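You operate a simulated robot arm through the tools that you are given. There is no shell and no other tool. Be economical: measure what you need, move in short steps, check, and stop when the job is done.

You run a simulated two-armed robot. Do the job below in one go: nothing can be reset, and whatever is moved stays where it is left.

JOB
Seal the green bag with the red label at the heat it shows, then switch the sealer off.
Fine: lay the sealed bag back where it was.

Only the result counts: the job must be done as asked and must still hold three seconds after the hand-in. Knocking over, shifting, dropping, spilling or breaking anything else fails it. A push-on lid holds only when it is set on centred and level and pressed home; a screw cap is set on level and turned clockwise until tight.

ROBOT AND FRAMES
Two 7-joint arms with two-finger parallel grippers on one trunk, on a base that drives. Base frame: it is fixed to the floor where the robot stands at the start and does not move with it; the origin is under the middle of the robot, x ahead of it, y to its left, z up; the surface under the hand at the start is at about z = 0.88. Lengths are in m, angles in rad, forces in N, time in s.
The left shoulder is at the start at [0.03, 0.119, 1.085], the right one opposite. With the tool pointing down near the work surface each hand reaches from about 0.26 to 0.68 m from the robot's upright axis, wherever it stands, measured 20 degrees to its own side. Places, roughly: front of the bag sealer [0.8, -0.1, 0.9]; sealer heat dial [0.5, 0.2, 0.9]; sealer switch [0.6, 0.2, 0.9]. Payload 3.43 kg a hand.
The TCP of each hand is the grasp point between the finger pads, 0.03 m short of the fingertips. In the tool frame z runs along the fingers and y along their closing line. Largest opening 0.094 m; finger width 0.028, thickness 0.01; the body of the gripper, 0.05 by 0.096 m, starts 0.055 m behind the TCP.
Orientation is that of the tool frame in the base frame, as a unit quaternion [w, x, y, z]. With the fingers straight down and closing along the base's y, the tool's x points along the base's -x, its y along +y and its z along -z.

CONTROLS
- The arms move only by the tool drive_tool. It takes "left_rows", "right_rows" or both (then of equal length, played together; a hand with none holds still); each is a list of rows, each an object (a shift or turn left out is 0, a gripper value left out holds the last) with "delta_pos": the shift along the tool's x, y, z in units of 40 mm (1.0 is 40 mm), a list of three; "rotation": the turn, a rotation vector about the tool's x, y, z in units of 8 degrees (1.0 is 8 degrees), a list of three. In form: [{"delta_pos": [x, y, z], "rotation": [rx, ry, rz]}, ...]. A call has 1 to 8 rows; each row shifts and turns the commanded pose from where the row before left it, along the tool's axes as they then stand. "left_jaw" and "right_jaw" are, for a hand that has rows, the closure, from 0 (fully open) to 1 (shut), set as the call begins (left out, the last holds). A call with a number of a shift or a turn outside -1 to 1 is refused whole. A row lasts 0.2 s, in which the tool goes at most 0.05 m and 0.15 rad; a call with a longer step from one row to the next is refused whole, and so is a gripper value outside its range. Where a pose cannot be reached the arm comes as near as it can. A force on the tool above 60 N (or 10 N above the force at the start of the call, whichever is more), or a blocked arm, ends the call early, and 0.2 s more pass. The fingers move at their own pace (about 0.072 m/s each) and stop on an object; they squeeze with about 39 N. The grip force told is the motor's: it shows also when the fingers shut on nothing. Time passes only in rows, and 0.2 s behind the last, so rows that do not move let the fingers close. The reply holds the time, the measured pose of the TCP, the force on the tool along the base axes, the opening and the grip force, in the units named above and with some noise, with the torque about the TCP (base axes, N m) and any sound that the robot's microphone picked up.
- Cameras (640 x 400 px; columns grow to the right, rows downward): "scene" is now at [0.034, 0.0304, 1.7825]; the picture's right is [0.43, -0.90, 0.00], its down [-0.73, -0.35, -0.58] and it looks along [0.53, 0.25, -0.81] (base axes); focal length 288 px, centre (320, 200). "left" rides on the left gripper at [0.076, -0.014, -0.102] in its tool frame; the picture's right is [0.18, 0.98, 0.00], its down [-0.75, 0.14, -0.64] and it looks along [-0.63, 0.12, 0.77] (tool axes); focal length 243 px, centre (320, 200). "right" rides on the right gripper at [0.076, 0.014, -0.102] in its tool frame; the picture's right is [-0.18, 0.98, 0.00], its down [-0.75, -0.14, -0.64] and it looks along [-0.63, -0.12, 0.77] (tool axes); focal length 243 px, centre (320, 200). There is no depth. A picture from a camera that has moved, and an enlarged one, comes with that camera's place and axes in the base frame and with its lens.
- get_image(camera): a new picture of that camera. No time passes.
- move_column(by): slides the trunk up (or, below 0, down) by that many m; the arms and the scene camera ride with it, the base frame stays. It gives what a move gives, with no picture.
- roll_base(legs): drives the robot by 1 to 6 legs, each [ahead, turn to the left] in m and rad, along the robot's own axes; the way and the turn of a leg run together, so that a leg with both is an arc; at most 1.5 m and 3.142 rad a leg. The arms and the cameras ride along, it lands a little off, and it stops where it bumps. It gives what a move gives.
- pan_tilt(pan, tilt): turns the head with the scene camera to pan (to the left, within 2.496 rad either way) and tilt (down, from -0.506 to 1.204), counted from straight ahead of the robot. It gives what a move gives.
- close_up(camera, box): a new picture of the part [left, top, right, bottom] of that camera's present view, enlarged. No time passes.
- finish_job(): hands the job in; it is judged then, once.

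Work in short steps. Places have to be worked out from the pictures, the camera data and where the tool is seen: move nearer, look again, correct. Check each grasp and each placing, and mend what went wrong. You have 120 turns and 100 pictures in all, those below and enlarged ones among them. Open the grippers and draw the arms clear of the work before you hand the job in, unless the task says otherwise; then end with one line.

The tools are called after "Emit:" as a command line: name --argument value ..., lists and objects as JSON in quotes. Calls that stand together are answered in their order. drive_tool: Moves the arms, as the interface text tells. Its arguments: {"type":"object","properties":{"left_rows":{"type":"array","items":{"type":"object","properties":{"delta_pos":{"type":"array","items":{"type":"number"}},"rotation":{"type":"array","items":{"type":"number"}}}}},"left_jaw":{"type":"number"},"right_rows":{"type":"array","items":{"type":"object","properties":{"delta_pos":{"type":"array","items":{"type":"number"}},"rotation":{"type":"array","items":{"type":"number"}}}}},"right_jaw":{"type":"number"}},"required":[]} The other tools are called the same way: move_column (by) slides the trunk up or down; roll_base (legs) drives the base; pan_tilt (pan, tilt) turns the head that bears the scene camera; get_image (camera) takes a picture; close_up (camera, box) takes an enlarged picture of a part of a camera's view; finish_job () hands the job in.

At the start:

```text
clock: 0.0
left_tcp_pos: [0.4379, 0.3465, 1.3011]
left_orientation: [-0.002, 0.001, 1.0, 0.001]
left_wrist_force: [0.2, 0.5, 0.6]
left_moment: [-0.02, -0.04, 0.0]
left_opening: 0.094
left_grasp_force: 0.1
right_tcp_pos: [0.3581, -0.0638, 1.3136]
right_orientation: [0.0, 0.0, 1.0, 0.001]
right_wrist_force: [-0.5, -0.3, 0.3]
right_moment: [0.0, -0.01, 0.01]
right_opening: 0.0942
right_grasp_force: 0.0
trunk travel left (down, up): [-0.35, 0.06]
robot x, y, heading: [0.0013, -0.0001, -0.0]
head pan, tilt: [0.445, 0.949]
```

scene: 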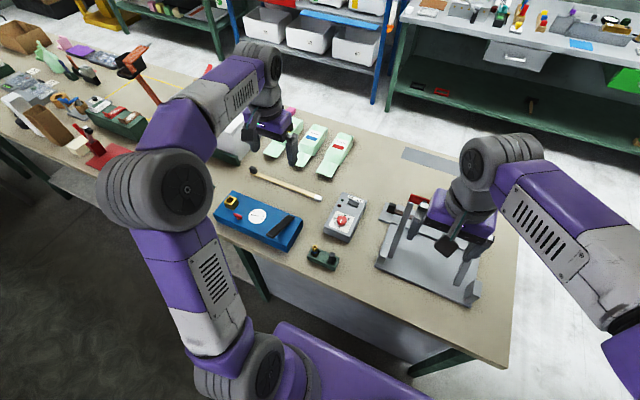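
right: 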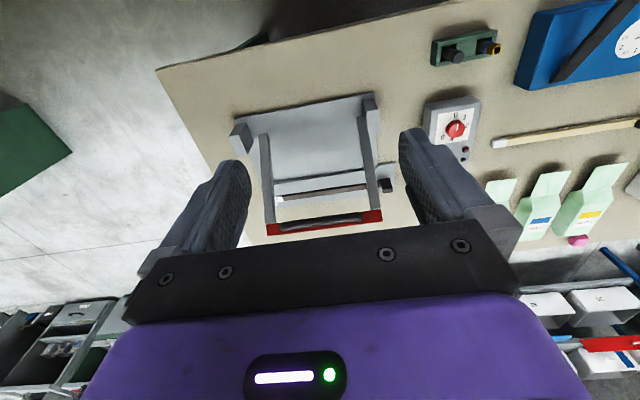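
left: 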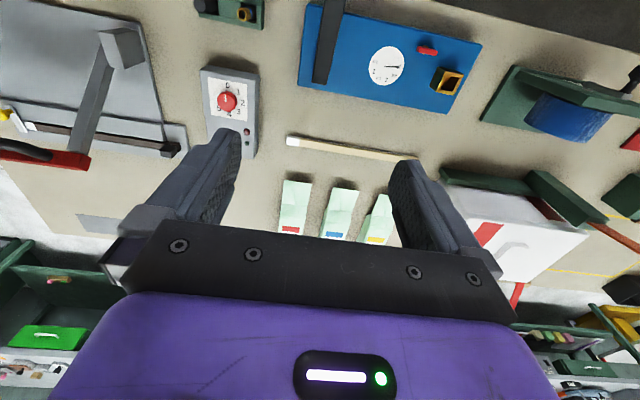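

I'll look closer at the bags, the dial box and the sealer before moving.

Emit:
close_up --camera "scene" --box '[250, 100, 370, 190]'

Emit:
close_up --camera "scene" --box '[300, 170, 500, 310]'

Emit:
close_up --camera "left" --box '[180, 50, 420, 250]'

Emit:
close_up --camera "right" --box '[220, 80, 500, 250]'

```text
4.44 times, centred on (310, 145) of scene
camera zoom: at [0.034, 0.0304, 1.7825], right [0.43, -0.9, 0.0], down [-0.73, -0.35, -0.58], along [0.53, 0.25, -0.81], focal length 1282 px, centre (364, 444)
```

zoom: 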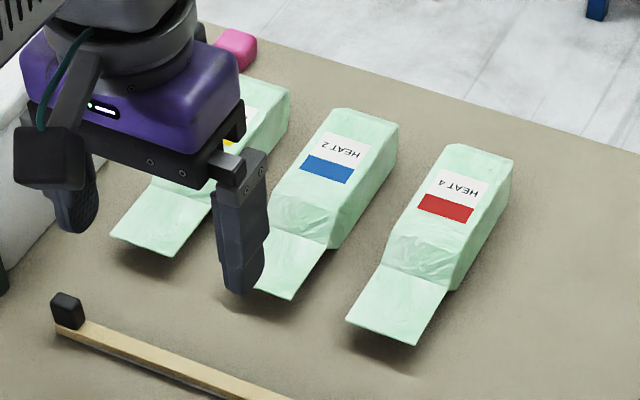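

```text
2.86 times, centred on (400, 240) of scene
camera zoom: at [0.034, 0.0304, 1.7825], right [0.43, -0.9, 0.0], down [-0.73, -0.35, -0.58], along [0.53, 0.25, -0.81], focal length 824 px, centre (91, 86)
```

zoom: 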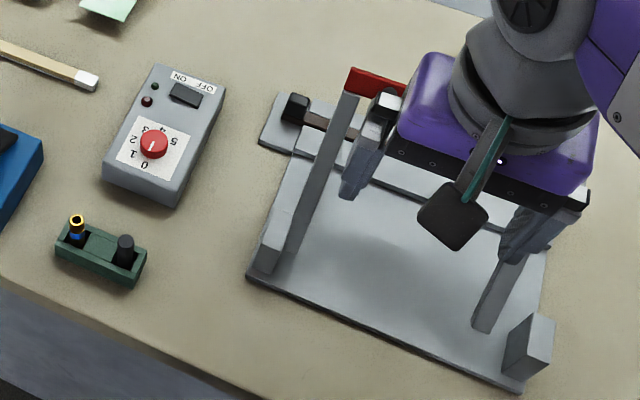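

```text
2.00 times, centred on (300, 150) of left
camera zoom: at [0.3612, 0.3318, 1.4019], right [-0.18, 0.98, 0.0], down [0.76, 0.14, 0.64], along [0.63, 0.12, -0.77], focal length 485 px, centre (360, 300)
```

zoom: 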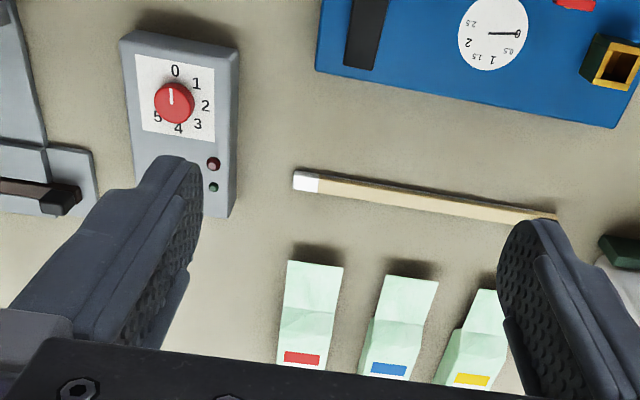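

```text
2.29 times, centred on (360, 165) of right
camera zoom: at [0.2808, -0.0488, 1.4144], right [0.18, 0.98, 0.0], down [0.75, -0.14, 0.64], along [0.63, -0.12, -0.77], focal length 555 px, centre (229, 280)
```

zoom: 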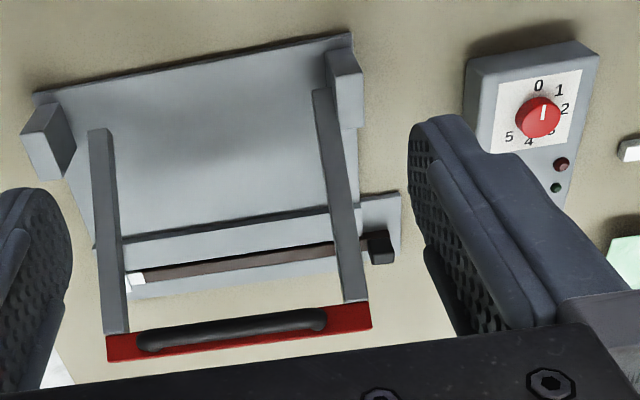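

The red bag says HEAT 4. The dial knob is at about (.535, .187) with its pointer at 0, and the switch is near (.62, .18). I'll bring the left hand over the dial for a close look.

Emit:
drive_tool --left_rows '[{"delta_pos": [-0.4, -0.66, 0.5]}, {"delta_pos": [-0.4, -0.66, 0.5]}, {"delta_pos": [-0.4, -0.66, 0.5]}, {"delta_pos": [-0.4, -0.66, 0.5]}, {"delta_pos": [-0.4, -0.66, 0.5]}, {"delta_pos": [-0.4, -0.66, 0.5]}]'

Emit:
get_image --camera "left"

Emit:
get_image --camera "scene"

```text
clock: 1.4
left_tcp_pos: [0.5333, 0.1886, 1.1785]
left_orientation: [-0.001, 0.001, 1.0, 0.001]
left_wrist_force: [0.3, 0.2, 0.5]
left_moment: [-0.03, -0.01, -0.04]
left_opening: 0.0941
left_grasp_force: 0.1
right_tcp_pos: [0.3583, -0.0627, 1.312]
right_orientation: [0.0, 0.0, 1.0, 0.0]
right_wrist_force: [0.6, -0.1, 0.3]
right_moment: [-0.02, 0.03, 0.03]
right_opening: 0.094
right_grasp_force: 0.1
trunk travel left (down, up): [-0.35, 0.06]
robot x, y, heading: [0.0039, 0.0025, 0.001]
head pan, tilt: [0.445, 0.949]
```

```text
92 pictures are left
camera left: at [0.4573, 0.1731, 1.2803], right [-0.18, 0.98, 0.0], down [0.76, 0.14, 0.64], along [0.63, 0.12, -0.77], focal length 243 px, centre (320, 200)
```

left: 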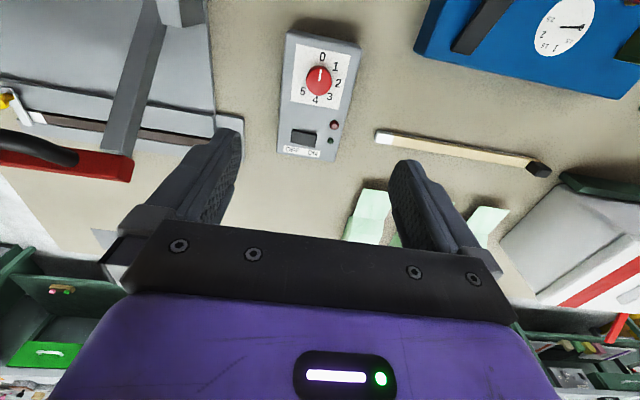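

```text
91 pictures are left
camera scene: at [0.0353, 0.0292, 1.7824], right [0.43, -0.9, 0.0], down [-0.73, -0.35, -0.58], along [0.53, 0.25, -0.81], focal length 288 px, centre (320, 200)
```

scene: 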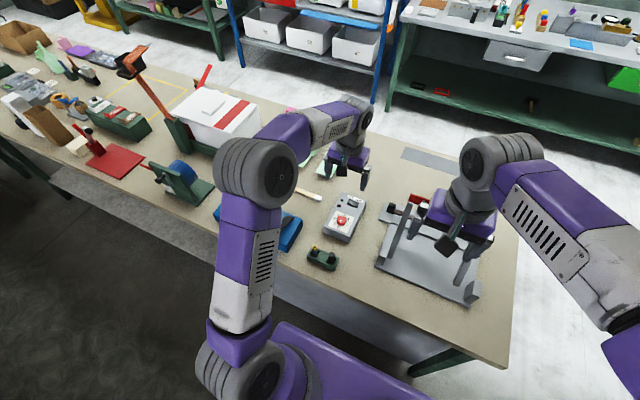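

Emit:
close_up --camera "left" --box '[260, 20, 380, 170]'

```text
2.67 times, centred on (320, 95) of left
camera zoom: at [0.4573, 0.1731, 1.2803], right [-0.18, 0.98, 0.0], down [0.76, 0.14, 0.64], along [0.63, 0.12, -0.77], focal length 647 px, centre (320, 480)
```

zoom: 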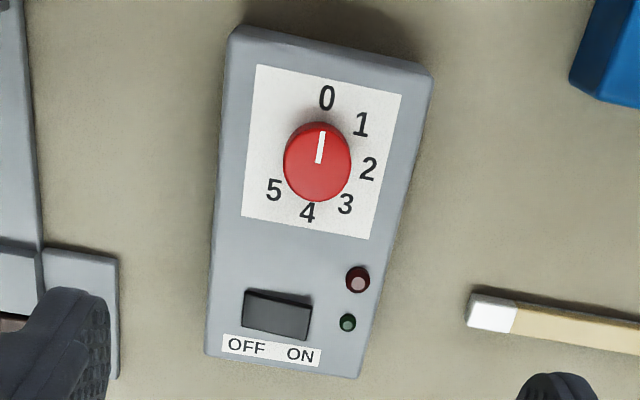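

Dial reads 0; 4 sits 180° clockwise from it. I'll pre-rotate the left hand by -88° while coming down, to test the wrist range and leave room for a 180° turn.

Emit:
drive_tool --left_rows '[{"delta_pos": [-0.07, 0, 0.3], "rotation": [0, 0, -1]}, {"delta_pos": [0, 0, 0.4], "rotation": [0, 0, -1]}, {"delta_pos": [0, 0, 0.4], "rotation": [0, 0, -1]}, {"delta_pos": [0, 0, 0.4], "rotation": [0, 0, -1]}, {"delta_pos": [0, 0, 0.4], "rotation": [0, 0, -1]}, {"delta_pos": [0, 0, 0.4], "rotation": [0, 0, -1]}, {"delta_pos": [0, 0, 0.4], "rotation": [0, 0, -1]}, {"delta_pos": [0, 0, 0.3], "rotation": [0, 0, -1]}]' --left_jaw 0.35

Emit:
drive_tool --left_rows '[{"rotation": [0, 0, -1]}, {"rotation": [0, 0, -1]}, {"rotation": [0, 0, -1]}]'

Emit:
get_image --camera "left"

```text
clock: 3.2
left_tcp_pos: [0.5353, 0.1879, 1.0591]
left_orientation: [-0.001, -0.531, 0.847, 0.001]
left_wrist_force: [-1.1, 0.9, -0.2]
left_moment: [0.0, -0.02, 0.0]
left_opening: 0.0611
left_grasp_force: 0.1
right_tcp_pos: [0.3593, -0.0647, 1.3112]
right_orientation: [0.0, 0.001, 1.0, 0.001]
right_wrist_force: [0.1, -0.3, 0.1]
right_moment: [0.02, 0.0, -0.04]
right_opening: 0.0941
right_grasp_force: 0.1
trunk travel left (down, up): [-0.35, 0.06]
robot x, y, heading: [-0.0001, -0.0014, 0.0]
head pan, tilt: [0.445, 0.949]
```

```text
clock: 4.0
left_tcp_pos: [0.5354, 0.1891, 1.0601]
left_orientation: [0.0, -0.694, 0.72, 0.001]
left_wrist_force: [0.3, -0.1, 0.5]
left_moment: [-0.04, 0.01, 0.0]
left_opening: 0.0608
left_grasp_force: 0.0
right_tcp_pos: [0.3584, -0.0646, 1.3125]
right_orientation: [0.0, 0.0, 1.0, 0.0]
right_wrist_force: [-0.6, -0.1, -1.3]
right_moment: [0.03, 0.03, 0.0]
right_opening: 0.094
right_grasp_force: 0.2
trunk travel left (down, up): [-0.35, 0.06]
robot x, y, heading: [-0.0017, -0.0023, -0.001]
head pan, tilt: [0.445, 0.949]
```

```text
89 pictures are left
camera left: at [0.5469, 0.1109, 1.1611], right [-0.99, -0.15, 0.0], down [-0.11, 0.76, 0.64], along [-0.1, 0.64, -0.77], focal length 243 px, centre (320, 200)
```

left: 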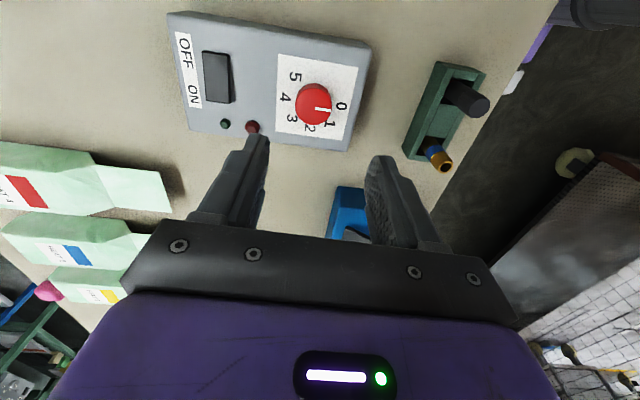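

Two views put the knob top at about (.540, .188, .932). I'll descend so the fingertips straddle the knob just above the panel.

Emit:
drive_tool --left_rows '[{"delta_pos": [0.03, -0.1, 0.7]}, {"delta_pos": [0, 0, 0.7]}, {"delta_pos": [0, 0, 0.7]}, {"delta_pos": [0, 0, 0.5]}, {"delta_pos": [0, 0, 0.2]}]'

Emit:
get_image --camera "left"

Emit:
close_up --camera "scene" --box '[290, 150, 410, 260]'

```text
clock: 5.2
left_tcp_pos: [0.5381, 0.1856, 0.9557]
left_orientation: [0.006, -0.694, 0.72, -0.004]
left_wrist_force: [1.9, 4.8, 51.0]
left_moment: [-0.29, 1.72, -0.09]
left_opening: 0.0597
left_grasp_force: 0.0
right_tcp_pos: [0.3539, -0.063, 1.3141]
right_orientation: [0.003, 0.0, 1.0, 0.001]
right_wrist_force: [-0.2, -0.5, -0.1]
right_moment: [0.0, -0.03, 0.0]
right_opening: 0.0938
right_grasp_force: 0.1
trunk travel left (down, up): [-0.35, 0.06]
robot x, y, heading: [-0.0004, -0.0012, 0.003]
head pan, tilt: [0.445, 0.949]
```

```text
88 pictures are left
camera left: at [0.5492, 0.1084, 1.0563], right [-0.99, -0.15, -0.01], down [-0.12, 0.76, 0.64], along [-0.08, 0.64, -0.77], focal length 243 px, centre (320, 200)
```

left: 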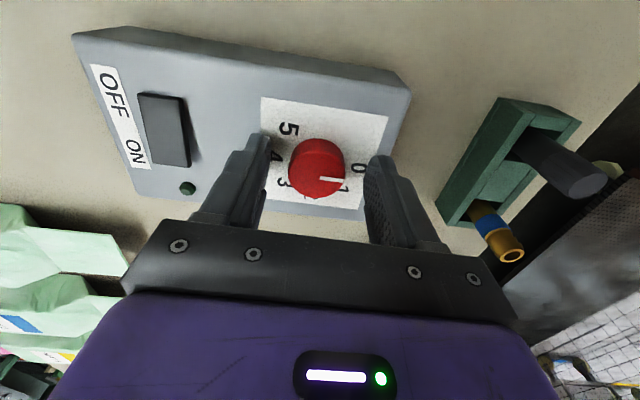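

```text
3.64 times, centred on (350, 205) of scene
camera zoom: at [0.0284, 0.0292, 1.7833], right [0.43, -0.9, 0.0], down [-0.73, -0.35, -0.59], along [0.53, 0.25, -0.81], focal length 1049 px, centre (211, 182)
```

zoom: 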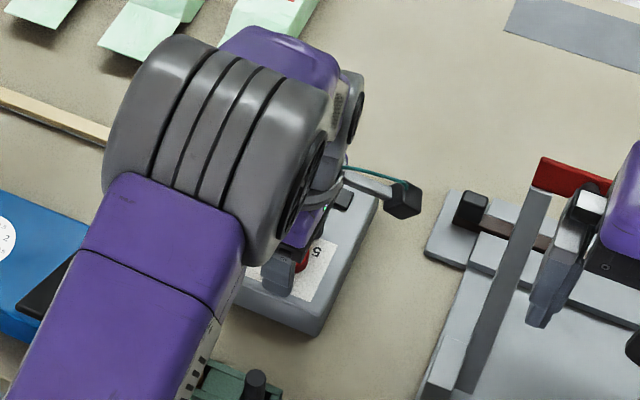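

Emit:
close_up --camera "left" --box '[240, 80, 420, 220]'

```text
2.86 times, centred on (330, 150) of left
camera zoom: at [0.5492, 0.1084, 1.0563], right [-0.99, -0.15, -0.01], down [-0.12, 0.76, 0.64], along [-0.08, 0.64, -0.77], focal length 693 px, centre (291, 343)
```

zoom: 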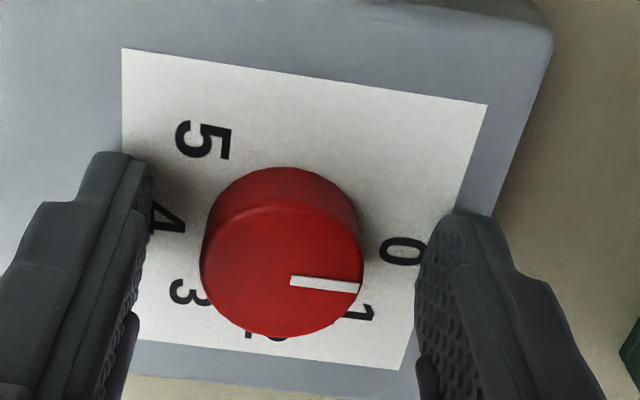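

The fingertips touch the panel (tops at about .926) and the knob is centred between them, its pointer at 0. I'll back off a few mm and close on the knob.

Emit:
drive_tool --left_rows '[{"delta_pos": [0, 0, -0.2]}]'

```text
clock: 5.6
left_tcp_pos: [0.5352, 0.1856, 0.9548]
left_orientation: [0.0, -0.694, 0.72, 0.002]
left_wrist_force: [2.3, 1.5, 12.0]
left_moment: [-0.12, -0.5, 0.0]
left_opening: 0.0619
left_grasp_force: 1.3
right_tcp_pos: [0.358, -0.0631, 1.3135]
right_orientation: [0.002, 0.0, 1.0, 0.0]
right_wrist_force: [0.6, 0.1, 0.0]
right_moment: [0.0, -0.02, -0.02]
right_opening: 0.0938
right_grasp_force: 0.1
trunk travel left (down, up): [-0.35, 0.06]
robot x, y, heading: [-0.0014, 0.0018, 0.001]
head pan, tilt: [0.445, 0.949]
```

Emit:
drive_tool --left_rows '[{"delta_pos": [0, -0.1, -0.1]}]'

Emit:
close_up --camera "left" --box '[240, 80, 420, 220]'

```text
clock: 6.0
left_tcp_pos: [0.5413, 0.1861, 0.9579]
left_orientation: [-0.003, -0.694, 0.72, 0.003]
left_wrist_force: [0.1, 0.1, 0.1]
left_moment: [0.0, 0.02, 0.0]
left_opening: 0.0612
left_grasp_force: 0.0
right_tcp_pos: [0.3575, -0.0633, 1.3121]
right_orientation: [0.0, 0.001, 1.0, 0.001]
right_wrist_force: [-0.3, 0.2, -0.1]
right_moment: [-0.01, -0.02, -0.01]
right_opening: 0.0938
right_grasp_force: 0.1
trunk travel left (down, up): [-0.35, 0.06]
robot x, y, heading: [0.0013, 0.0004, 0.003]
head pan, tilt: [0.445, 0.949]
```

```text
2.86 times, centred on (330, 150) of left
camera zoom: at [0.5535, 0.1091, 1.0589], right [-0.99, -0.15, 0.01], down [-0.11, 0.76, 0.64], along [-0.1, 0.64, -0.77], focal length 693 px, centre (291, 343)
```

zoom: 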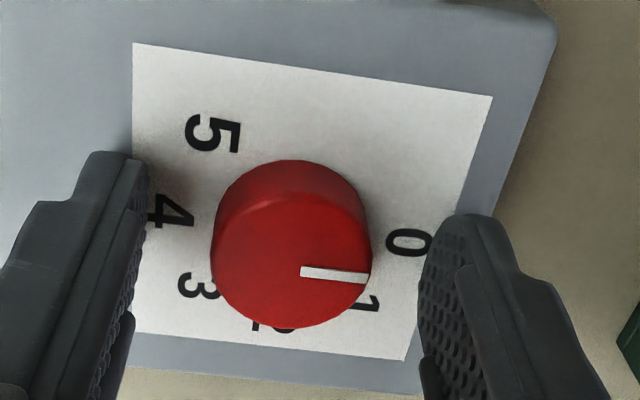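

Emit:
drive_tool --left_rows '[{"delta_pos": [0, 0.06, 0]}]'

Emit:
drive_tool --left_rows '[{}, {}, {}]' --left_jaw 1

Emit:
close_up --camera "left" --box '[240, 80, 420, 220]'

```text
clock: 6.4
left_tcp_pos: [0.5391, 0.187, 0.9591]
left_orientation: [-0.001, -0.694, 0.72, 0.002]
left_wrist_force: [-0.6, -0.2, 0.2]
left_moment: [0.0, 0.04, -0.03]
left_opening: 0.0609
left_grasp_force: 0.0
right_tcp_pos: [0.3575, -0.0638, 1.3121]
right_orientation: [0.0, 0.0, 1.0, -0.001]
right_wrist_force: [-0.3, 0.5, -0.7]
right_moment: [-0.02, 0.01, 0.04]
right_opening: 0.0942
right_grasp_force: 0.0
trunk travel left (down, up): [-0.35, 0.06]
robot x, y, heading: [-0.0024, 0.0021, -0.003]
head pan, tilt: [0.445, 0.949]
```

```text
clock: 7.2
left_tcp_pos: [0.5402, 0.187, 0.9608]
left_orientation: [0.0, -0.694, 0.72, 0.001]
left_wrist_force: [5.2, 0.5, 0.1]
left_moment: [0.07, -0.23, -0.02]
left_opening: 0.0329
left_grasp_force: 44.7
right_tcp_pos: [0.358, -0.064, 1.313]
right_orientation: [0.0, 0.0, 1.0, 0.0]
right_wrist_force: [0.8, -0.2, -0.5]
right_moment: [0.01, -0.02, -0.01]
right_opening: 0.0941
right_grasp_force: 0.0
trunk travel left (down, up): [-0.35, 0.06]
robot x, y, heading: [0.0002, -0.0023, 0.0]
head pan, tilt: [0.445, 0.949]
```

```text
2.86 times, centred on (330, 150) of left
camera zoom: at [0.5523, 0.1092, 1.0605], right [-0.99, -0.15, 0.0], down [-0.11, 0.76, 0.64], along [-0.09, 0.64, -0.77], focal length 693 px, centre (291, 343)
```

zoom: 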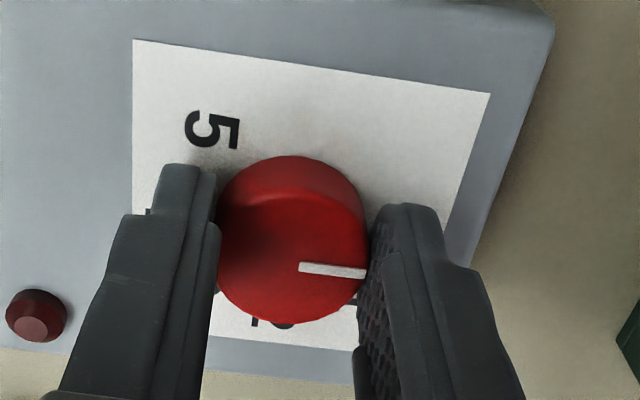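

Gripped at .033 m. I'll turn clockwise 64° first and check.

Emit:
drive_tool --left_rows '[{"rotation": [0, 0, 1]}, {"rotation": [0, 0, 1]}, {"rotation": [0, 0, 1]}, {"rotation": [0, 0, 1]}, {"rotation": [0, 0, 1]}, {"rotation": [0, 0, 1]}, {"rotation": [0, 0, 1]}, {"rotation": [0, 0, 1]}]'

Emit:
get_image --camera "left"

```text
clock: 9.0
left_tcp_pos: [0.5385, 0.1879, 0.9595]
left_orientation: [-0.003, -0.206, 0.979, 0.001]
left_wrist_force: [-8.0, -0.6, -6.3]
left_moment: [-0.09, 0.11, 0.01]
left_opening: 0.0329
left_grasp_force: 45.1
right_tcp_pos: [0.3572, -0.0637, 1.314]
right_orientation: [0.001, 0.0, 1.0, 0.0]
right_wrist_force: [-0.1, -0.1, -0.4]
right_moment: [0.02, 0.01, 0.01]
right_opening: 0.0941
right_grasp_force: 0.0
trunk travel left (down, up): [-0.35, 0.06]
robot x, y, heading: [-0.0034, 0.0005, -0.001]
head pan, tilt: [0.445, 0.949]
```

```text
83 pictures are left
camera left: at [0.4758, 0.1435, 1.0611], right [-0.56, 0.83, 0.0], down [0.64, 0.43, 0.64], along [0.53, 0.36, -0.77], focal length 243 px, centre (320, 200)
```

left: 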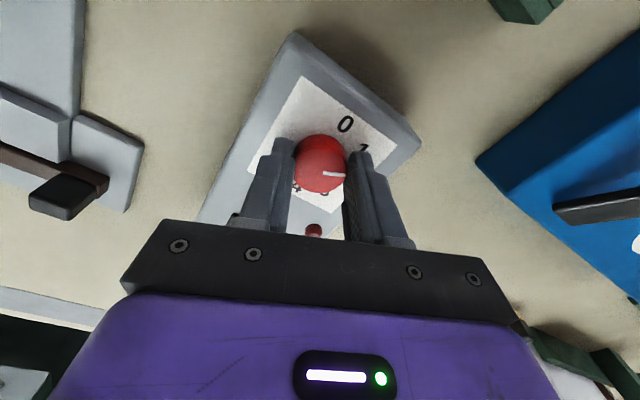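

The knob follows the hand. Continuing another 112° in two calls, then checking.

Emit:
drive_tool --left_rows '[{"rotation": [0, 0, 1]}, {"rotation": [0, 0, 1]}, {"rotation": [0, 0, 1]}, {"rotation": [0, 0, 1]}, {"rotation": [0, 0, 1]}, {"rotation": [0, 0, 1]}, {"rotation": [0, 0, 1]}, {"rotation": [0, 0, 1]}]'

Emit:
drive_tool --left_rows '[{"rotation": [0, 0, 1]}, {"rotation": [0, 0, 1]}, {"rotation": [0, 0, 1]}, {"rotation": [0, 0, 1]}, {"rotation": [0, 0, 1]}, {"rotation": [0, 0, 1]}]'

Emit:
get_image --camera "left"

```text
clock: 10.8
left_tcp_pos: [0.5401, 0.1896, 0.9606]
left_orientation: [-0.004, 0.344, 0.939, 0.001]
left_wrist_force: [-10.3, 10.7, -16.8]
left_moment: [0.93, 0.98, 0.02]
left_opening: 0.033
left_grasp_force: 45.0
right_tcp_pos: [0.3583, -0.0622, 1.3126]
right_orientation: [0.0, 0.0, 1.0, -0.001]
right_wrist_force: [0.2, 0.1, 0.0]
right_moment: [-0.02, -0.01, -0.02]
right_opening: 0.0941
right_grasp_force: 0.0
trunk travel left (down, up): [-0.35, 0.06]
robot x, y, heading: [-0.0036, -0.0006, -0.002]
head pan, tilt: [0.445, 0.949]
```

```text
clock: 12.2
left_tcp_pos: [0.54, 0.1901, 0.9599]
left_orientation: [-0.001, 0.695, 0.719, 0.001]
left_wrist_force: [-8.1, 16.4, -2.7]
left_moment: [0.64, 0.34, -0.03]
left_opening: 0.0328
left_grasp_force: 45.1
right_tcp_pos: [0.3571, -0.0605, 1.3138]
right_orientation: [0.0, 0.0, 1.0, -0.001]
right_wrist_force: [0.6, 0.0, -0.2]
right_moment: [0.01, -0.01, 0.0]
right_opening: 0.0942
right_grasp_force: 0.1
trunk travel left (down, up): [-0.35, 0.06]
robot x, y, heading: [-0.0008, -0.0015, -0.002]
head pan, tilt: [0.445, 0.949]
```

```text
82 pictures are left
camera left: at [0.5242, 0.2655, 1.0614], right [0.98, 0.22, 0.0], down [0.17, -0.75, 0.64], along [0.14, -0.62, -0.77], focal length 243 px, centre (320, 200)
```

left: 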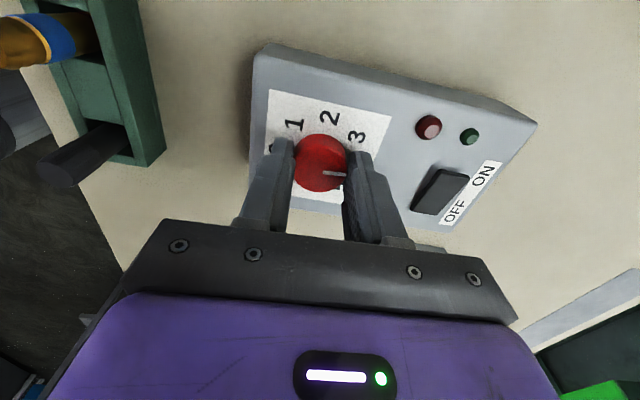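

Emit:
drive_tool --left_rows '[{"rotation": [0, 0, 0.5]}, {}]'

Emit:
drive_tool --left_rows '[{}, {}]' --left_jaw 0.35

Emit:
drive_tool --left_rows '[{"delta_pos": [0, 0, -0.8]}, {"delta_pos": [0, 0, -0.8]}, {"delta_pos": [0, 0, -0.8]}]'

Emit:
get_image --camera "left"

```text
clock: 12.8
left_tcp_pos: [0.5404, 0.1914, 0.9595]
left_orientation: [-0.001, 0.721, 0.693, 0.002]
left_wrist_force: [-3.7, 18.0, -1.3]
left_moment: [1.29, 0.03, -0.07]
left_opening: 0.0327
left_grasp_force: 44.7
right_tcp_pos: [0.3576, -0.0619, 1.3136]
right_orientation: [0.0, 0.0, 1.0, -0.001]
right_wrist_force: [-0.5, 0.5, -0.2]
right_moment: [-0.06, 0.0, 0.01]
right_opening: 0.0938
right_grasp_force: 0.1
trunk travel left (down, up): [-0.35, 0.06]
robot x, y, heading: [-0.0004, 0.0027, -0.001]
head pan, tilt: [0.445, 0.949]
```

```text
clock: 13.4
left_tcp_pos: [0.5417, 0.1863, 0.96]
left_orientation: [0.0, 0.721, 0.693, 0.0]
left_wrist_force: [0.4, -0.6, -1.1]
left_moment: [0.0, 0.0, 0.03]
left_opening: 0.0611
left_grasp_force: 0.1
right_tcp_pos: [0.3587, -0.0637, 1.3138]
right_orientation: [-0.001, 0.001, 1.0, 0.0]
right_wrist_force: [-0.1, -0.4, -0.2]
right_moment: [-0.05, 0.03, 0.01]
right_opening: 0.0941
right_grasp_force: 0.0
trunk travel left (down, up): [-0.35, 0.06]
robot x, y, heading: [0.0001, 0.0015, 0.002]
head pan, tilt: [0.445, 0.949]
```

```text
clock: 14.2
left_tcp_pos: [0.539, 0.1868, 1.0572]
left_orientation: [-0.001, 0.721, 0.693, 0.0]
left_wrist_force: [0.0, 0.5, 0.5]
left_moment: [-0.02, -0.05, 0.01]
left_opening: 0.0613
left_grasp_force: 0.1
right_tcp_pos: [0.3585, -0.0631, 1.3134]
right_orientation: [0.0, -0.001, 1.0, -0.001]
right_wrist_force: [-1.0, -0.2, 0.0]
right_moment: [0.04, -0.03, 0.02]
right_opening: 0.094
right_grasp_force: 0.0
trunk travel left (down, up): [-0.35, 0.06]
robot x, y, heading: [0.0036, -0.0019, -0.003]
head pan, tilt: [0.445, 0.949]
```

```text
81 pictures are left
camera left: at [0.5282, 0.262, 1.1572], right [0.99, 0.15, 0.0], down [0.11, -0.76, 0.64], along [0.09, -0.63, -0.77], focal length 243 px, centre (320, 200)
```

left: 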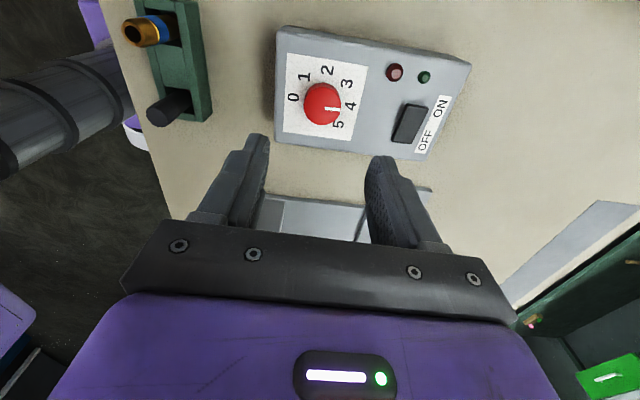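

Emit:
close_up --camera "left" --box '[265, 20, 475, 165]'

```text
2.76 times, centred on (370, 92) of left
camera zoom: at [0.5282, 0.262, 1.1572], right [0.99, 0.15, 0.0], down [0.11, -0.76, 0.64], along [0.09, -0.63, -0.77], focal length 669 px, centre (182, 497)
```

zoom: 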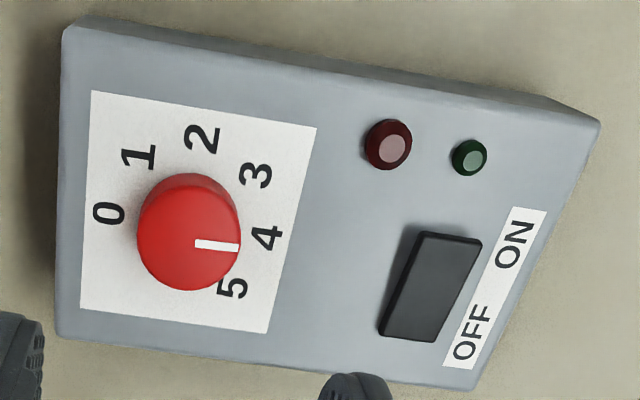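

The pointer is on 4 (within about 3°) and the box hasn't shifted. Now I'll close the jaw and turn it back to yaw 0 to press the ON side of the rocker (centre ≈ (.627, .183), ON at +y).

Emit:
drive_tool --left_rows '[{"rotation": [0, 0, -1]}, {"rotation": [0, 0, -1]}, {"rotation": [0, 0, -1]}, {"rotation": [0, 0, -1]}, {"rotation": [0, 0, -1]}, {"rotation": [0, 0, -1]}, {"rotation": [0, 0, -1]}, {"rotation": [0, 0, -1]}]' --left_jaw 1

Emit:
drive_tool --left_rows '[{"rotation": [0, 0, -1]}, {"rotation": [0, 0, -1]}, {"rotation": [0, 0, -1]}, {"rotation": [0, 0, -0.55]}, {"delta_pos": [-0.8, 0.1, 0.2]}, {"delta_pos": [-0.8, 0.1, 0.2]}, {"delta_pos": [-0.6, 0.13, 0.2]}]'

Emit:
get_image --camera "left"

```text
clock: 16.0
left_tcp_pos: [0.5413, 0.1855, 1.0557]
left_orientation: [-0.001, 0.242, 0.97, 0.0]
left_wrist_force: [-0.5, 0.6, -0.3]
left_moment: [-0.02, -0.03, -0.02]
left_opening: 0.0
left_grasp_force: 32.7
right_tcp_pos: [0.3589, -0.063, 1.3131]
right_orientation: [0.0, 0.0, 1.0, 0.0]
right_wrist_force: [0.8, -0.5, 0.2]
right_moment: [0.01, 0.01, 0.01]
right_opening: 0.0942
right_grasp_force: 0.0
trunk travel left (down, up): [-0.35, 0.06]
robot x, y, heading: [0.0012, -0.0013, -0.005]
head pan, tilt: [0.445, 0.949]
```

```text
clock: 17.6
left_tcp_pos: [0.6292, 0.1982, 1.0326]
left_orientation: [-0.001, -0.003, 1.0, 0.0]
left_wrist_force: [0.6, 0.1, 0.0]
left_moment: [0.03, -0.05, -0.04]
left_opening: 0.0
left_grasp_force: 32.7
right_tcp_pos: [0.3588, -0.0618, 1.3129]
right_orientation: [-0.001, 0.0, 1.0, -0.001]
right_wrist_force: [-0.3, 0.5, -0.3]
right_moment: [0.0, 0.01, -0.03]
right_opening: 0.0937
right_grasp_force: 0.2
trunk travel left (down, up): [-0.35, 0.06]
robot x, y, heading: [-0.0023, 0.0008, -0.001]
head pan, tilt: [0.445, 0.949]
```

```text
79 pictures are left
camera left: at [0.5539, 0.1838, 1.1339], right [-0.19, 0.98, 0.0], down [0.76, 0.14, 0.64], along [0.63, 0.12, -0.77], focal length 243 px, centre (320, 200)
```

left: 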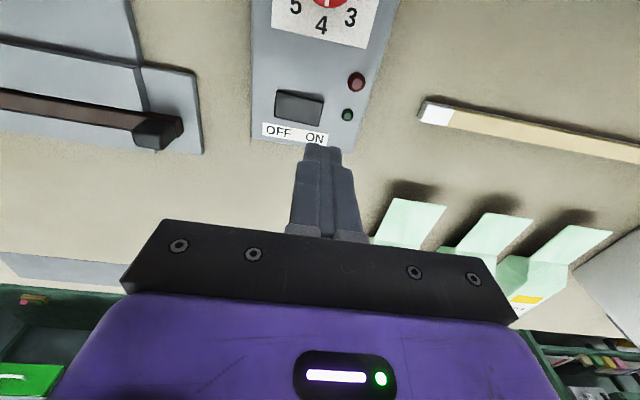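

Emit:
drive_tool --left_rows '[{"delta_pos": [0.08, -0.04, 0.5]}, {"delta_pos": [0, 0, 0.5]}, {"delta_pos": [0, 0, 0.4]}, {"delta_pos": [0, 0, 0.15]}, {"delta_pos": [0, 0, 0.15]}, {"delta_pos": [0, 0, 0.15]}]'

Emit:
close_up --camera "left" --box '[220, 0, 420, 150]'

```text
clock: 19.0
left_tcp_pos: [0.6246, 0.1992, 0.9606]
left_orientation: [0.001, -0.002, 1.0, 0.0]
left_wrist_force: [-1.2, 1.4, 9.5]
left_moment: [-0.03, 0.1, 0.0]
left_opening: 0.0001
left_grasp_force: 33.2
right_tcp_pos: [0.3565, -0.0639, 1.314]
right_orientation: [0.001, 0.0, 1.0, 0.0]
right_wrist_force: [0.0, -0.1, 0.4]
right_moment: [-0.03, 0.0, 0.0]
right_opening: 0.0941
right_grasp_force: 0.1
trunk travel left (down, up): [-0.35, 0.06]
robot x, y, heading: [-0.0007, -0.0002, 0.003]
head pan, tilt: [0.445, 0.949]
```

```text
2.67 times, centred on (320, 75) of left
camera zoom: at [0.5479, 0.1836, 1.0614], right [-0.19, 0.98, 0.0], down [0.75, 0.14, 0.64], along [0.63, 0.12, -0.76], focal length 647 px, centre (320, 533)
```

zoom: 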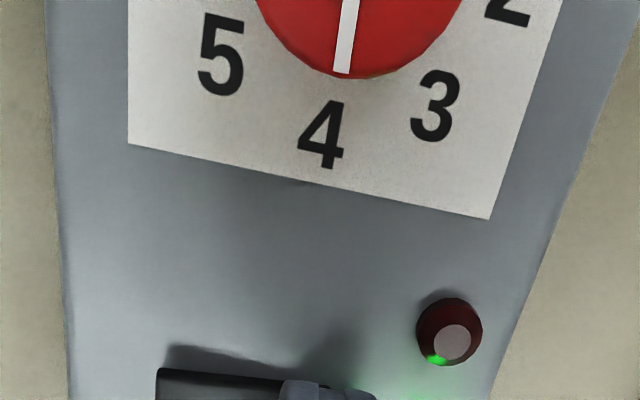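

A green glow shows that the switch went on. I'll raise and look.

Emit:
drive_tool --left_rows '[{"delta_pos": [0, 0, -0.8]}, {"delta_pos": [0, 0, -0.8]}, {"delta_pos": [0, 0, -0.6]}]'

Emit:
close_up --camera "left" --box '[220, 0, 420, 150]'

Emit:
get_image --camera "right"

```text
clock: 19.8
left_tcp_pos: [0.6269, 0.1996, 1.0472]
left_orientation: [-0.002, -0.002, 1.0, 0.001]
left_wrist_force: [0.8, 0.1, -0.3]
left_moment: [0.02, 0.02, 0.01]
left_opening: 0.0001
left_grasp_force: 32.8
right_tcp_pos: [0.3579, -0.0637, 1.3131]
right_orientation: [0.0, -0.001, 1.0, 0.0]
right_wrist_force: [0.0, -0.6, 0.0]
right_moment: [0.01, 0.02, -0.01]
right_opening: 0.0939
right_grasp_force: 0.0
trunk travel left (down, up): [-0.35, 0.06]
robot x, y, heading: [-0.0025, 0.0009, 0.004]
head pan, tilt: [0.445, 0.949]
```

```text
2.67 times, centred on (320, 75) of left
camera zoom: at [0.5505, 0.1845, 1.1477], right [-0.19, 0.98, 0.0], down [0.75, 0.14, 0.64], along [0.63, 0.12, -0.77], focal length 647 px, centre (320, 533)
```

zoom: 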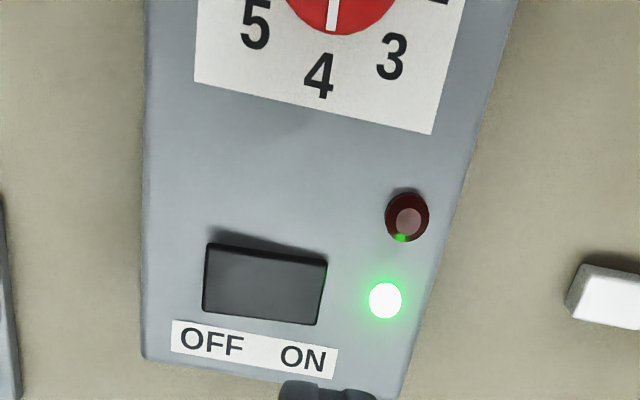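

```text
76 pictures are left
camera right: at [0.2807, -0.0487, 1.4144], right [0.18, 0.98, 0.0], down [0.75, -0.14, 0.64], along [0.63, -0.12, -0.77], focal length 243 px, centre (320, 200)
```

right: 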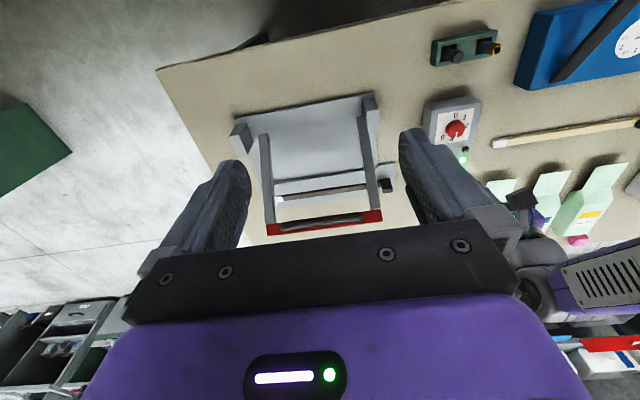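

The sealer is on (green lit). Before driving round the table to the sealer's far front, I'll raise and retract the left hand and look to the right.

Emit:
drive_tool --left_rows '[{"delta_pos": [0.3, 0.2, -0.9]}, {"delta_pos": [0.4, 0.3, -0.85]}, {"delta_pos": [0.5, 0.4, -0.75]}, {"delta_pos": [0.5, 0.4, -0.75]}, {"delta_pos": [0.5, 0.4, -0.75]}, {"delta_pos": [0.7, 0.3, -0.6]}, {"delta_pos": [0.7, 0.3, -0.6]}, {"delta_pos": [0.7, 0.3, -0.5]}]' --left_jaw 0

Emit:
pan_tilt --pan -0.7 --tilt 0.75

Emit:
get_image --camera "scene"

Emit:
pan_tilt --pan -1.5 --tilt 0.6

Emit:
get_image --camera "scene"

Emit:
pan_tilt --pan 0 --tilt 0.5

Emit:
get_image --camera "scene"

```text
clock: 21.6
left_tcp_pos: [0.4503, 0.3018, 1.2746]
left_orientation: [-0.002, -0.002, 1.0, 0.002]
left_wrist_force: [0.2, -0.2, 0.0]
left_moment: [-0.03, -0.05, -0.02]
left_opening: 0.0941
left_grasp_force: 0.1
right_tcp_pos: [0.3566, -0.063, 1.3128]
right_orientation: [0.001, 0.0, 1.0, 0.0]
right_wrist_force: [-0.6, -0.1, -0.2]
right_moment: [0.01, -0.02, 0.02]
right_opening: 0.0943
right_grasp_force: 0.0
trunk travel left (down, up): [-0.35, 0.06]
robot x, y, heading: [-0.0006, -0.0002, 0.004]
head pan, tilt: [0.445, 0.949]
```

```text
clock: 23.0
left_tcp_pos: [0.4526, 0.301, 1.274]
left_orientation: [-0.001, -0.003, 1.0, 0.001]
left_wrist_force: [-0.6, -0.2, 1.0]
left_moment: [0.01, 0.02, 0.02]
left_opening: 0.0939
left_grasp_force: 0.1
right_tcp_pos: [0.3584, -0.0633, 1.3123]
right_orientation: [0.0, 0.001, 1.0, 0.0]
right_wrist_force: [0.5, -0.1, -0.5]
right_moment: [0.02, -0.02, 0.01]
right_opening: 0.0941
right_grasp_force: 0.0
trunk travel left (down, up): [-0.35, 0.06]
robot x, y, heading: [-0.0012, 0.0022, -0.001]
head pan, tilt: [-0.7, 0.75]
```

```text
75 pictures are left
camera scene: at [0.0317, -0.0543, 1.7979], right [-0.64, -0.77, 0.0], down [-0.52, 0.44, -0.73], along [0.56, -0.47, -0.68], focal length 288 px, centre (320, 200)
```

scene: 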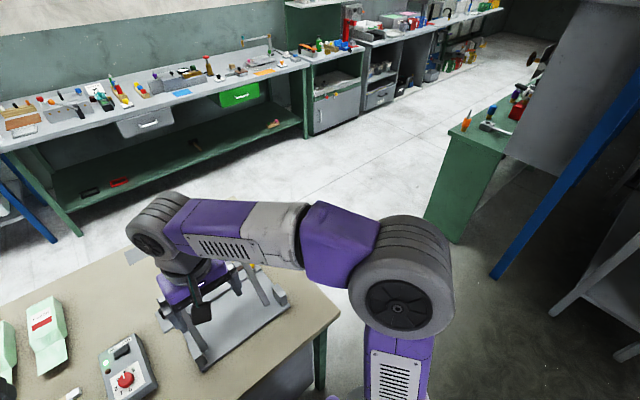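

```text
clock: 24.1
left_tcp_pos: [0.453, 0.3015, 1.2758]
left_orientation: [0.0, -0.002, 1.0, 0.001]
left_wrist_force: [0.1, 0.4, -0.4]
left_moment: [0.0, 0.01, -0.01]
left_opening: 0.0942
left_grasp_force: 0.0
right_tcp_pos: [0.3582, -0.063, 1.3141]
right_orientation: [0.0, 0.0, 1.0, 0.0]
right_wrist_force: [-0.4, 0.1, 0.4]
right_moment: [-0.02, -0.02, -0.01]
right_opening: 0.0939
right_grasp_force: 0.0
trunk travel left (down, up): [-0.35, 0.06]
robot x, y, heading: [-0.0002, -0.0, -0.006]
head pan, tilt: [-1.499, 0.6]
```

```text
74 pictures are left
camera scene: at [-0.0253, -0.0892, 1.8108], right [-1.0, -0.07, 0.0], down [-0.04, 0.56, -0.82], along [0.06, -0.82, -0.57], focal length 288 px, centre (320, 200)
```

scene: 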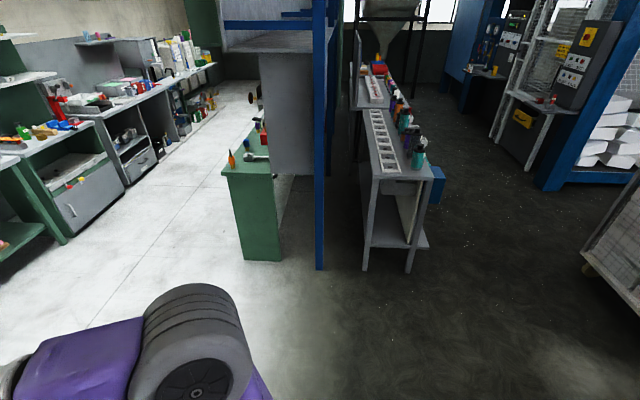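

```text
clock: 25.7
left_tcp_pos: [0.4523, 0.3016, 1.2746]
left_orientation: [-0.001, -0.002, 1.0, 0.0]
left_wrist_force: [0.7, -0.7, 0.1]
left_moment: [0.0, 0.01, -0.01]
left_opening: 0.094
left_grasp_force: 0.0
right_tcp_pos: [0.3581, -0.0627, 1.312]
right_orientation: [0.0, 0.0, 1.0, 0.001]
right_wrist_force: [0.7, 0.5, 0.0]
right_moment: [0.0, 0.01, 0.0]
right_opening: 0.0939
right_grasp_force: 0.0
trunk travel left (down, up): [-0.35, 0.06]
robot x, y, heading: [0.0011, 0.0008, -0.001]
head pan, tilt: [0.0, 0.499]
```

```text
73 pictures are left
camera scene: at [0.0593, -0.0011, 1.8199], right [0.0, -1.0, 0.0], down [-0.48, 0.0, -0.88], along [0.88, 0.0, -0.48], focal length 288 px, centre (320, 200)
```

scene: 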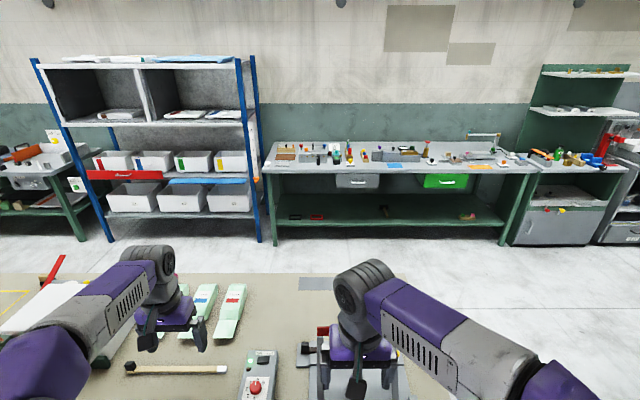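

The way around the table's right end is clear (about 1.4 m between it and the green cabinet, and 1.4 m behind the table). I'll drive around at y≈-1.1.

Emit:
roll_base --legs '[[-0.2, 0], [0, -1.571], [1.1, 0], [0, 1.571], [1.5, 0], [0.2, 0]]'

Emit:
get_image --camera "scene"

```text
clock: 48.5
left_tcp_pos: [1.9642, -0.717, 1.2749]
left_orientation: [-0.001, -0.029, 1.0, 0.001]
left_wrist_force: [0.7, 0.1, 0.2]
left_moment: [0.01, 0.03, 0.0]
left_opening: 0.094
left_grasp_force: 0.1
right_tcp_pos: [1.8899, -1.086, 1.3127]
right_orientation: [0.0, -0.027, 1.0, 0.0]
right_wrist_force: [0.5, 0.3, 0.4]
right_moment: [-0.02, -0.03, 0.02]
right_opening: 0.0941
right_grasp_force: 0.1
trunk travel left (down, up): [-0.35, 0.06]
robot x, y, heading: [1.5282, -1.0435, 0.056]
head pan, tilt: [0.0, 0.499]
```

```text
72 pictures are left
camera scene: at [1.5884, -1.0395, 1.8199], right [0.05, -1.0, 0.0], down [-0.48, -0.03, -0.88], along [0.88, 0.05, -0.48], focal length 288 px, centre (320, 200)
```

scene: 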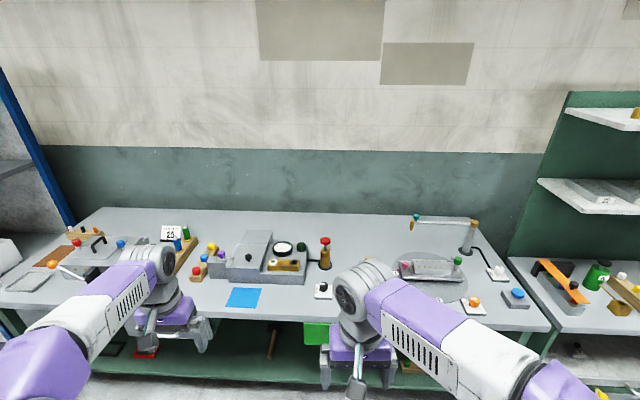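

Emit:
roll_base --legs '[[0, 1.515], [1.14, 0], [0, 1.571]]'

Emit:
pan_tilt --pan 0 --tilt 0.85

Emit:
get_image --camera "scene"

Emit:
get_image --camera "left"

```text
clock: 62.0
left_tcp_pos: [1.0793, -0.2254, 1.2759]
left_orientation: [0.001, 1.0, 0.026, 0.001]
left_wrist_force: [-0.2, 0.7, -0.2]
left_moment: [0.0, -0.02, -0.03]
left_opening: 0.094
left_grasp_force: 0.0
right_tcp_pos: [1.1565, 0.1453, 1.3144]
right_orientation: [-0.001, 1.0, 0.023, 0.0]
right_wrist_force: [-0.1, 0.6, 0.4]
right_moment: [0.02, -0.05, -0.01]
right_opening: 0.094
right_grasp_force: 0.0
trunk travel left (down, up): [-0.35, 0.06]
robot x, y, heading: [1.5166, 0.0999, -3.093]
head pan, tilt: [0.0, 0.499]
```

```text
clock: 62.9
left_tcp_pos: [1.0795, -0.2247, 1.2739]
left_orientation: [0.001, 1.0, 0.026, 0.002]
left_wrist_force: [-0.2, -0.1, 0.3]
left_moment: [-0.02, -0.02, 0.0]
left_opening: 0.0939
left_grasp_force: 0.1
right_tcp_pos: [1.157, 0.1452, 1.3128]
right_orientation: [0.0, 1.0, 0.024, -0.001]
right_wrist_force: [0.9, -0.4, 0.2]
right_moment: [0.03, -0.03, -0.02]
right_opening: 0.0939
right_grasp_force: 0.0
trunk travel left (down, up): [-0.35, 0.06]
robot x, y, heading: [1.5174, 0.103, -3.102]
head pan, tilt: [0.0, 0.85]
```

```text
71 pictures are left
camera scene: at [1.4666, 0.0959, 1.79], right [-0.05, 1.0, 0.0], down [0.75, 0.04, -0.66], along [-0.66, -0.03, -0.75], focal length 288 px, centre (320, 200)
```

scene: 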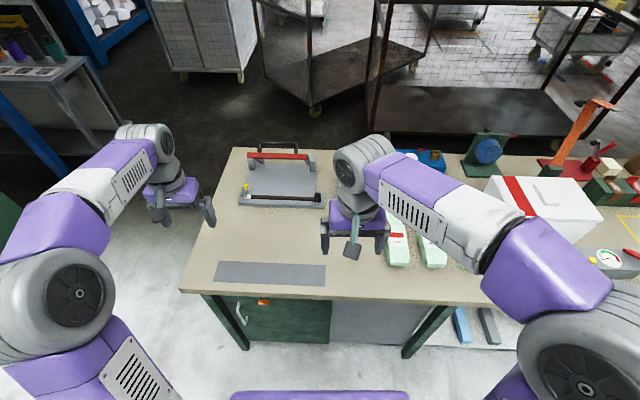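

```text
70 pictures are left
camera left: at [1.1544, -0.206, 1.3756], right [0.24, -0.97, 0.0], down [-0.75, -0.18, 0.64], along [-0.62, -0.15, -0.77], focal length 243 px, centre (320, 200)
```

left: 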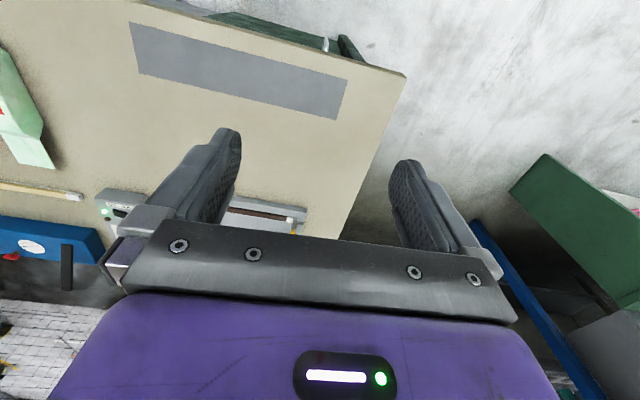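

Emit:
close_up --camera "scene" --box '[220, 130, 340, 220]'

Emit:
close_up --camera "scene" --box '[320, 180, 480, 290]'

```text
4.44 times, centred on (280, 175) of scene
camera zoom: at [1.4666, 0.0959, 1.79], right [-0.05, 1.0, 0.0], down [0.75, 0.04, -0.66], along [-0.66, -0.03, -0.75], focal length 1282 px, centre (498, 311)
```

zoom: 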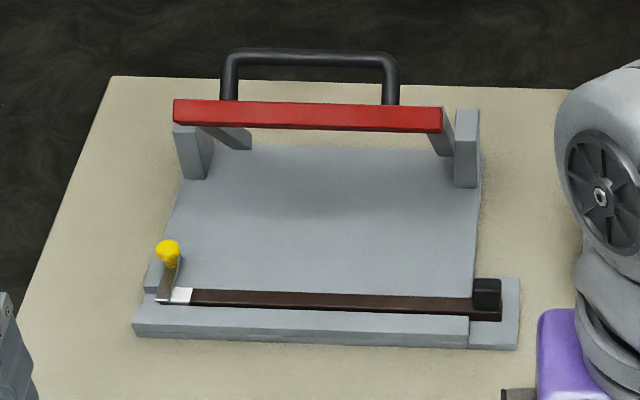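

```text
3.64 times, centred on (400, 235) of scene
camera zoom: at [1.4666, 0.0959, 1.79], right [-0.05, 1.0, 0.0], down [0.75, 0.04, -0.66], along [-0.66, -0.03, -0.75], focal length 1049 px, centre (29, 73)
```

zoom: 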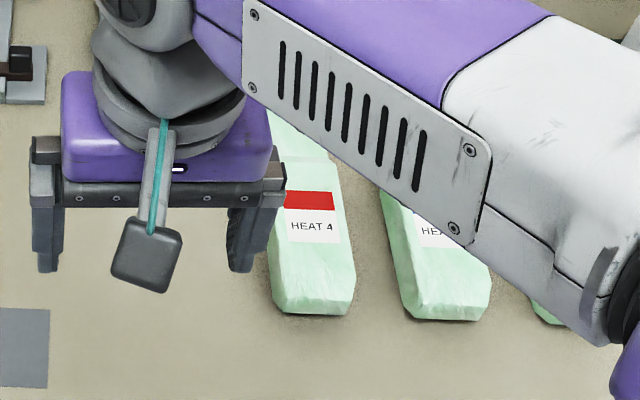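

The layout is clear: the lever bar is raised at about (.62, -.105, 1.07), with a black handle standing off it. The brown sealing strip is at x≈.684, y −.22 to .04. The bag lies at y≈.346 with its body at x .81–.96 and its flap ending at x≈.74. I'll drive a bit closer and straighten the heading.

Emit:
roll_base --legs '[[0.0, -0.044], [0.13, 0]]'

Emit:
get_image --camera "right"

```text
clock: 64.5
left_tcp_pos: [0.9411, -0.2063, 1.2735]
left_orientation: [0.001, 1.0, 0.005, 0.001]
left_wrist_force: [0.9, 0.4, 0.2]
left_moment: [-0.01, -0.01, 0.03]
left_opening: 0.094
left_grasp_force: 0.1
right_tcp_pos: [1.0325, 0.1602, 1.3136]
right_orientation: [0.0, 1.0, 0.003, 0.001]
right_wrist_force: [0.3, 0.5, -0.6]
right_moment: [-0.02, 0.02, 0.02]
right_opening: 0.094
right_grasp_force: 0.1
trunk travel left (down, up): [-0.35, 0.06]
robot x, y, heading: [1.3917, 0.0995, -3.14]
head pan, tilt: [0.0, 0.85]
```

```text
67 pictures are left
camera right: at [1.1092, 0.1463, 1.4148], right [-0.18, -0.98, 0.0], down [-0.75, 0.14, 0.64], along [-0.63, 0.11, -0.77], focal length 243 px, centre (320, 200)
```

right: 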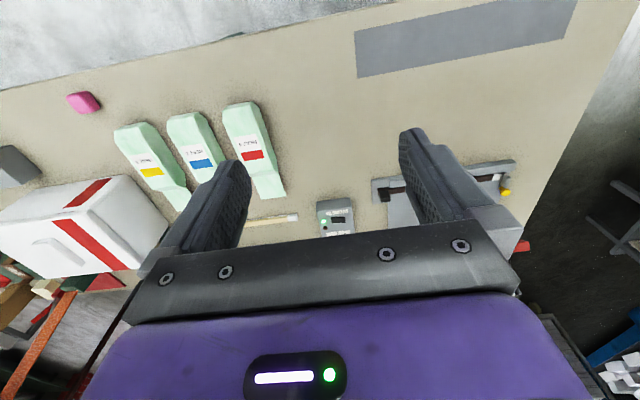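

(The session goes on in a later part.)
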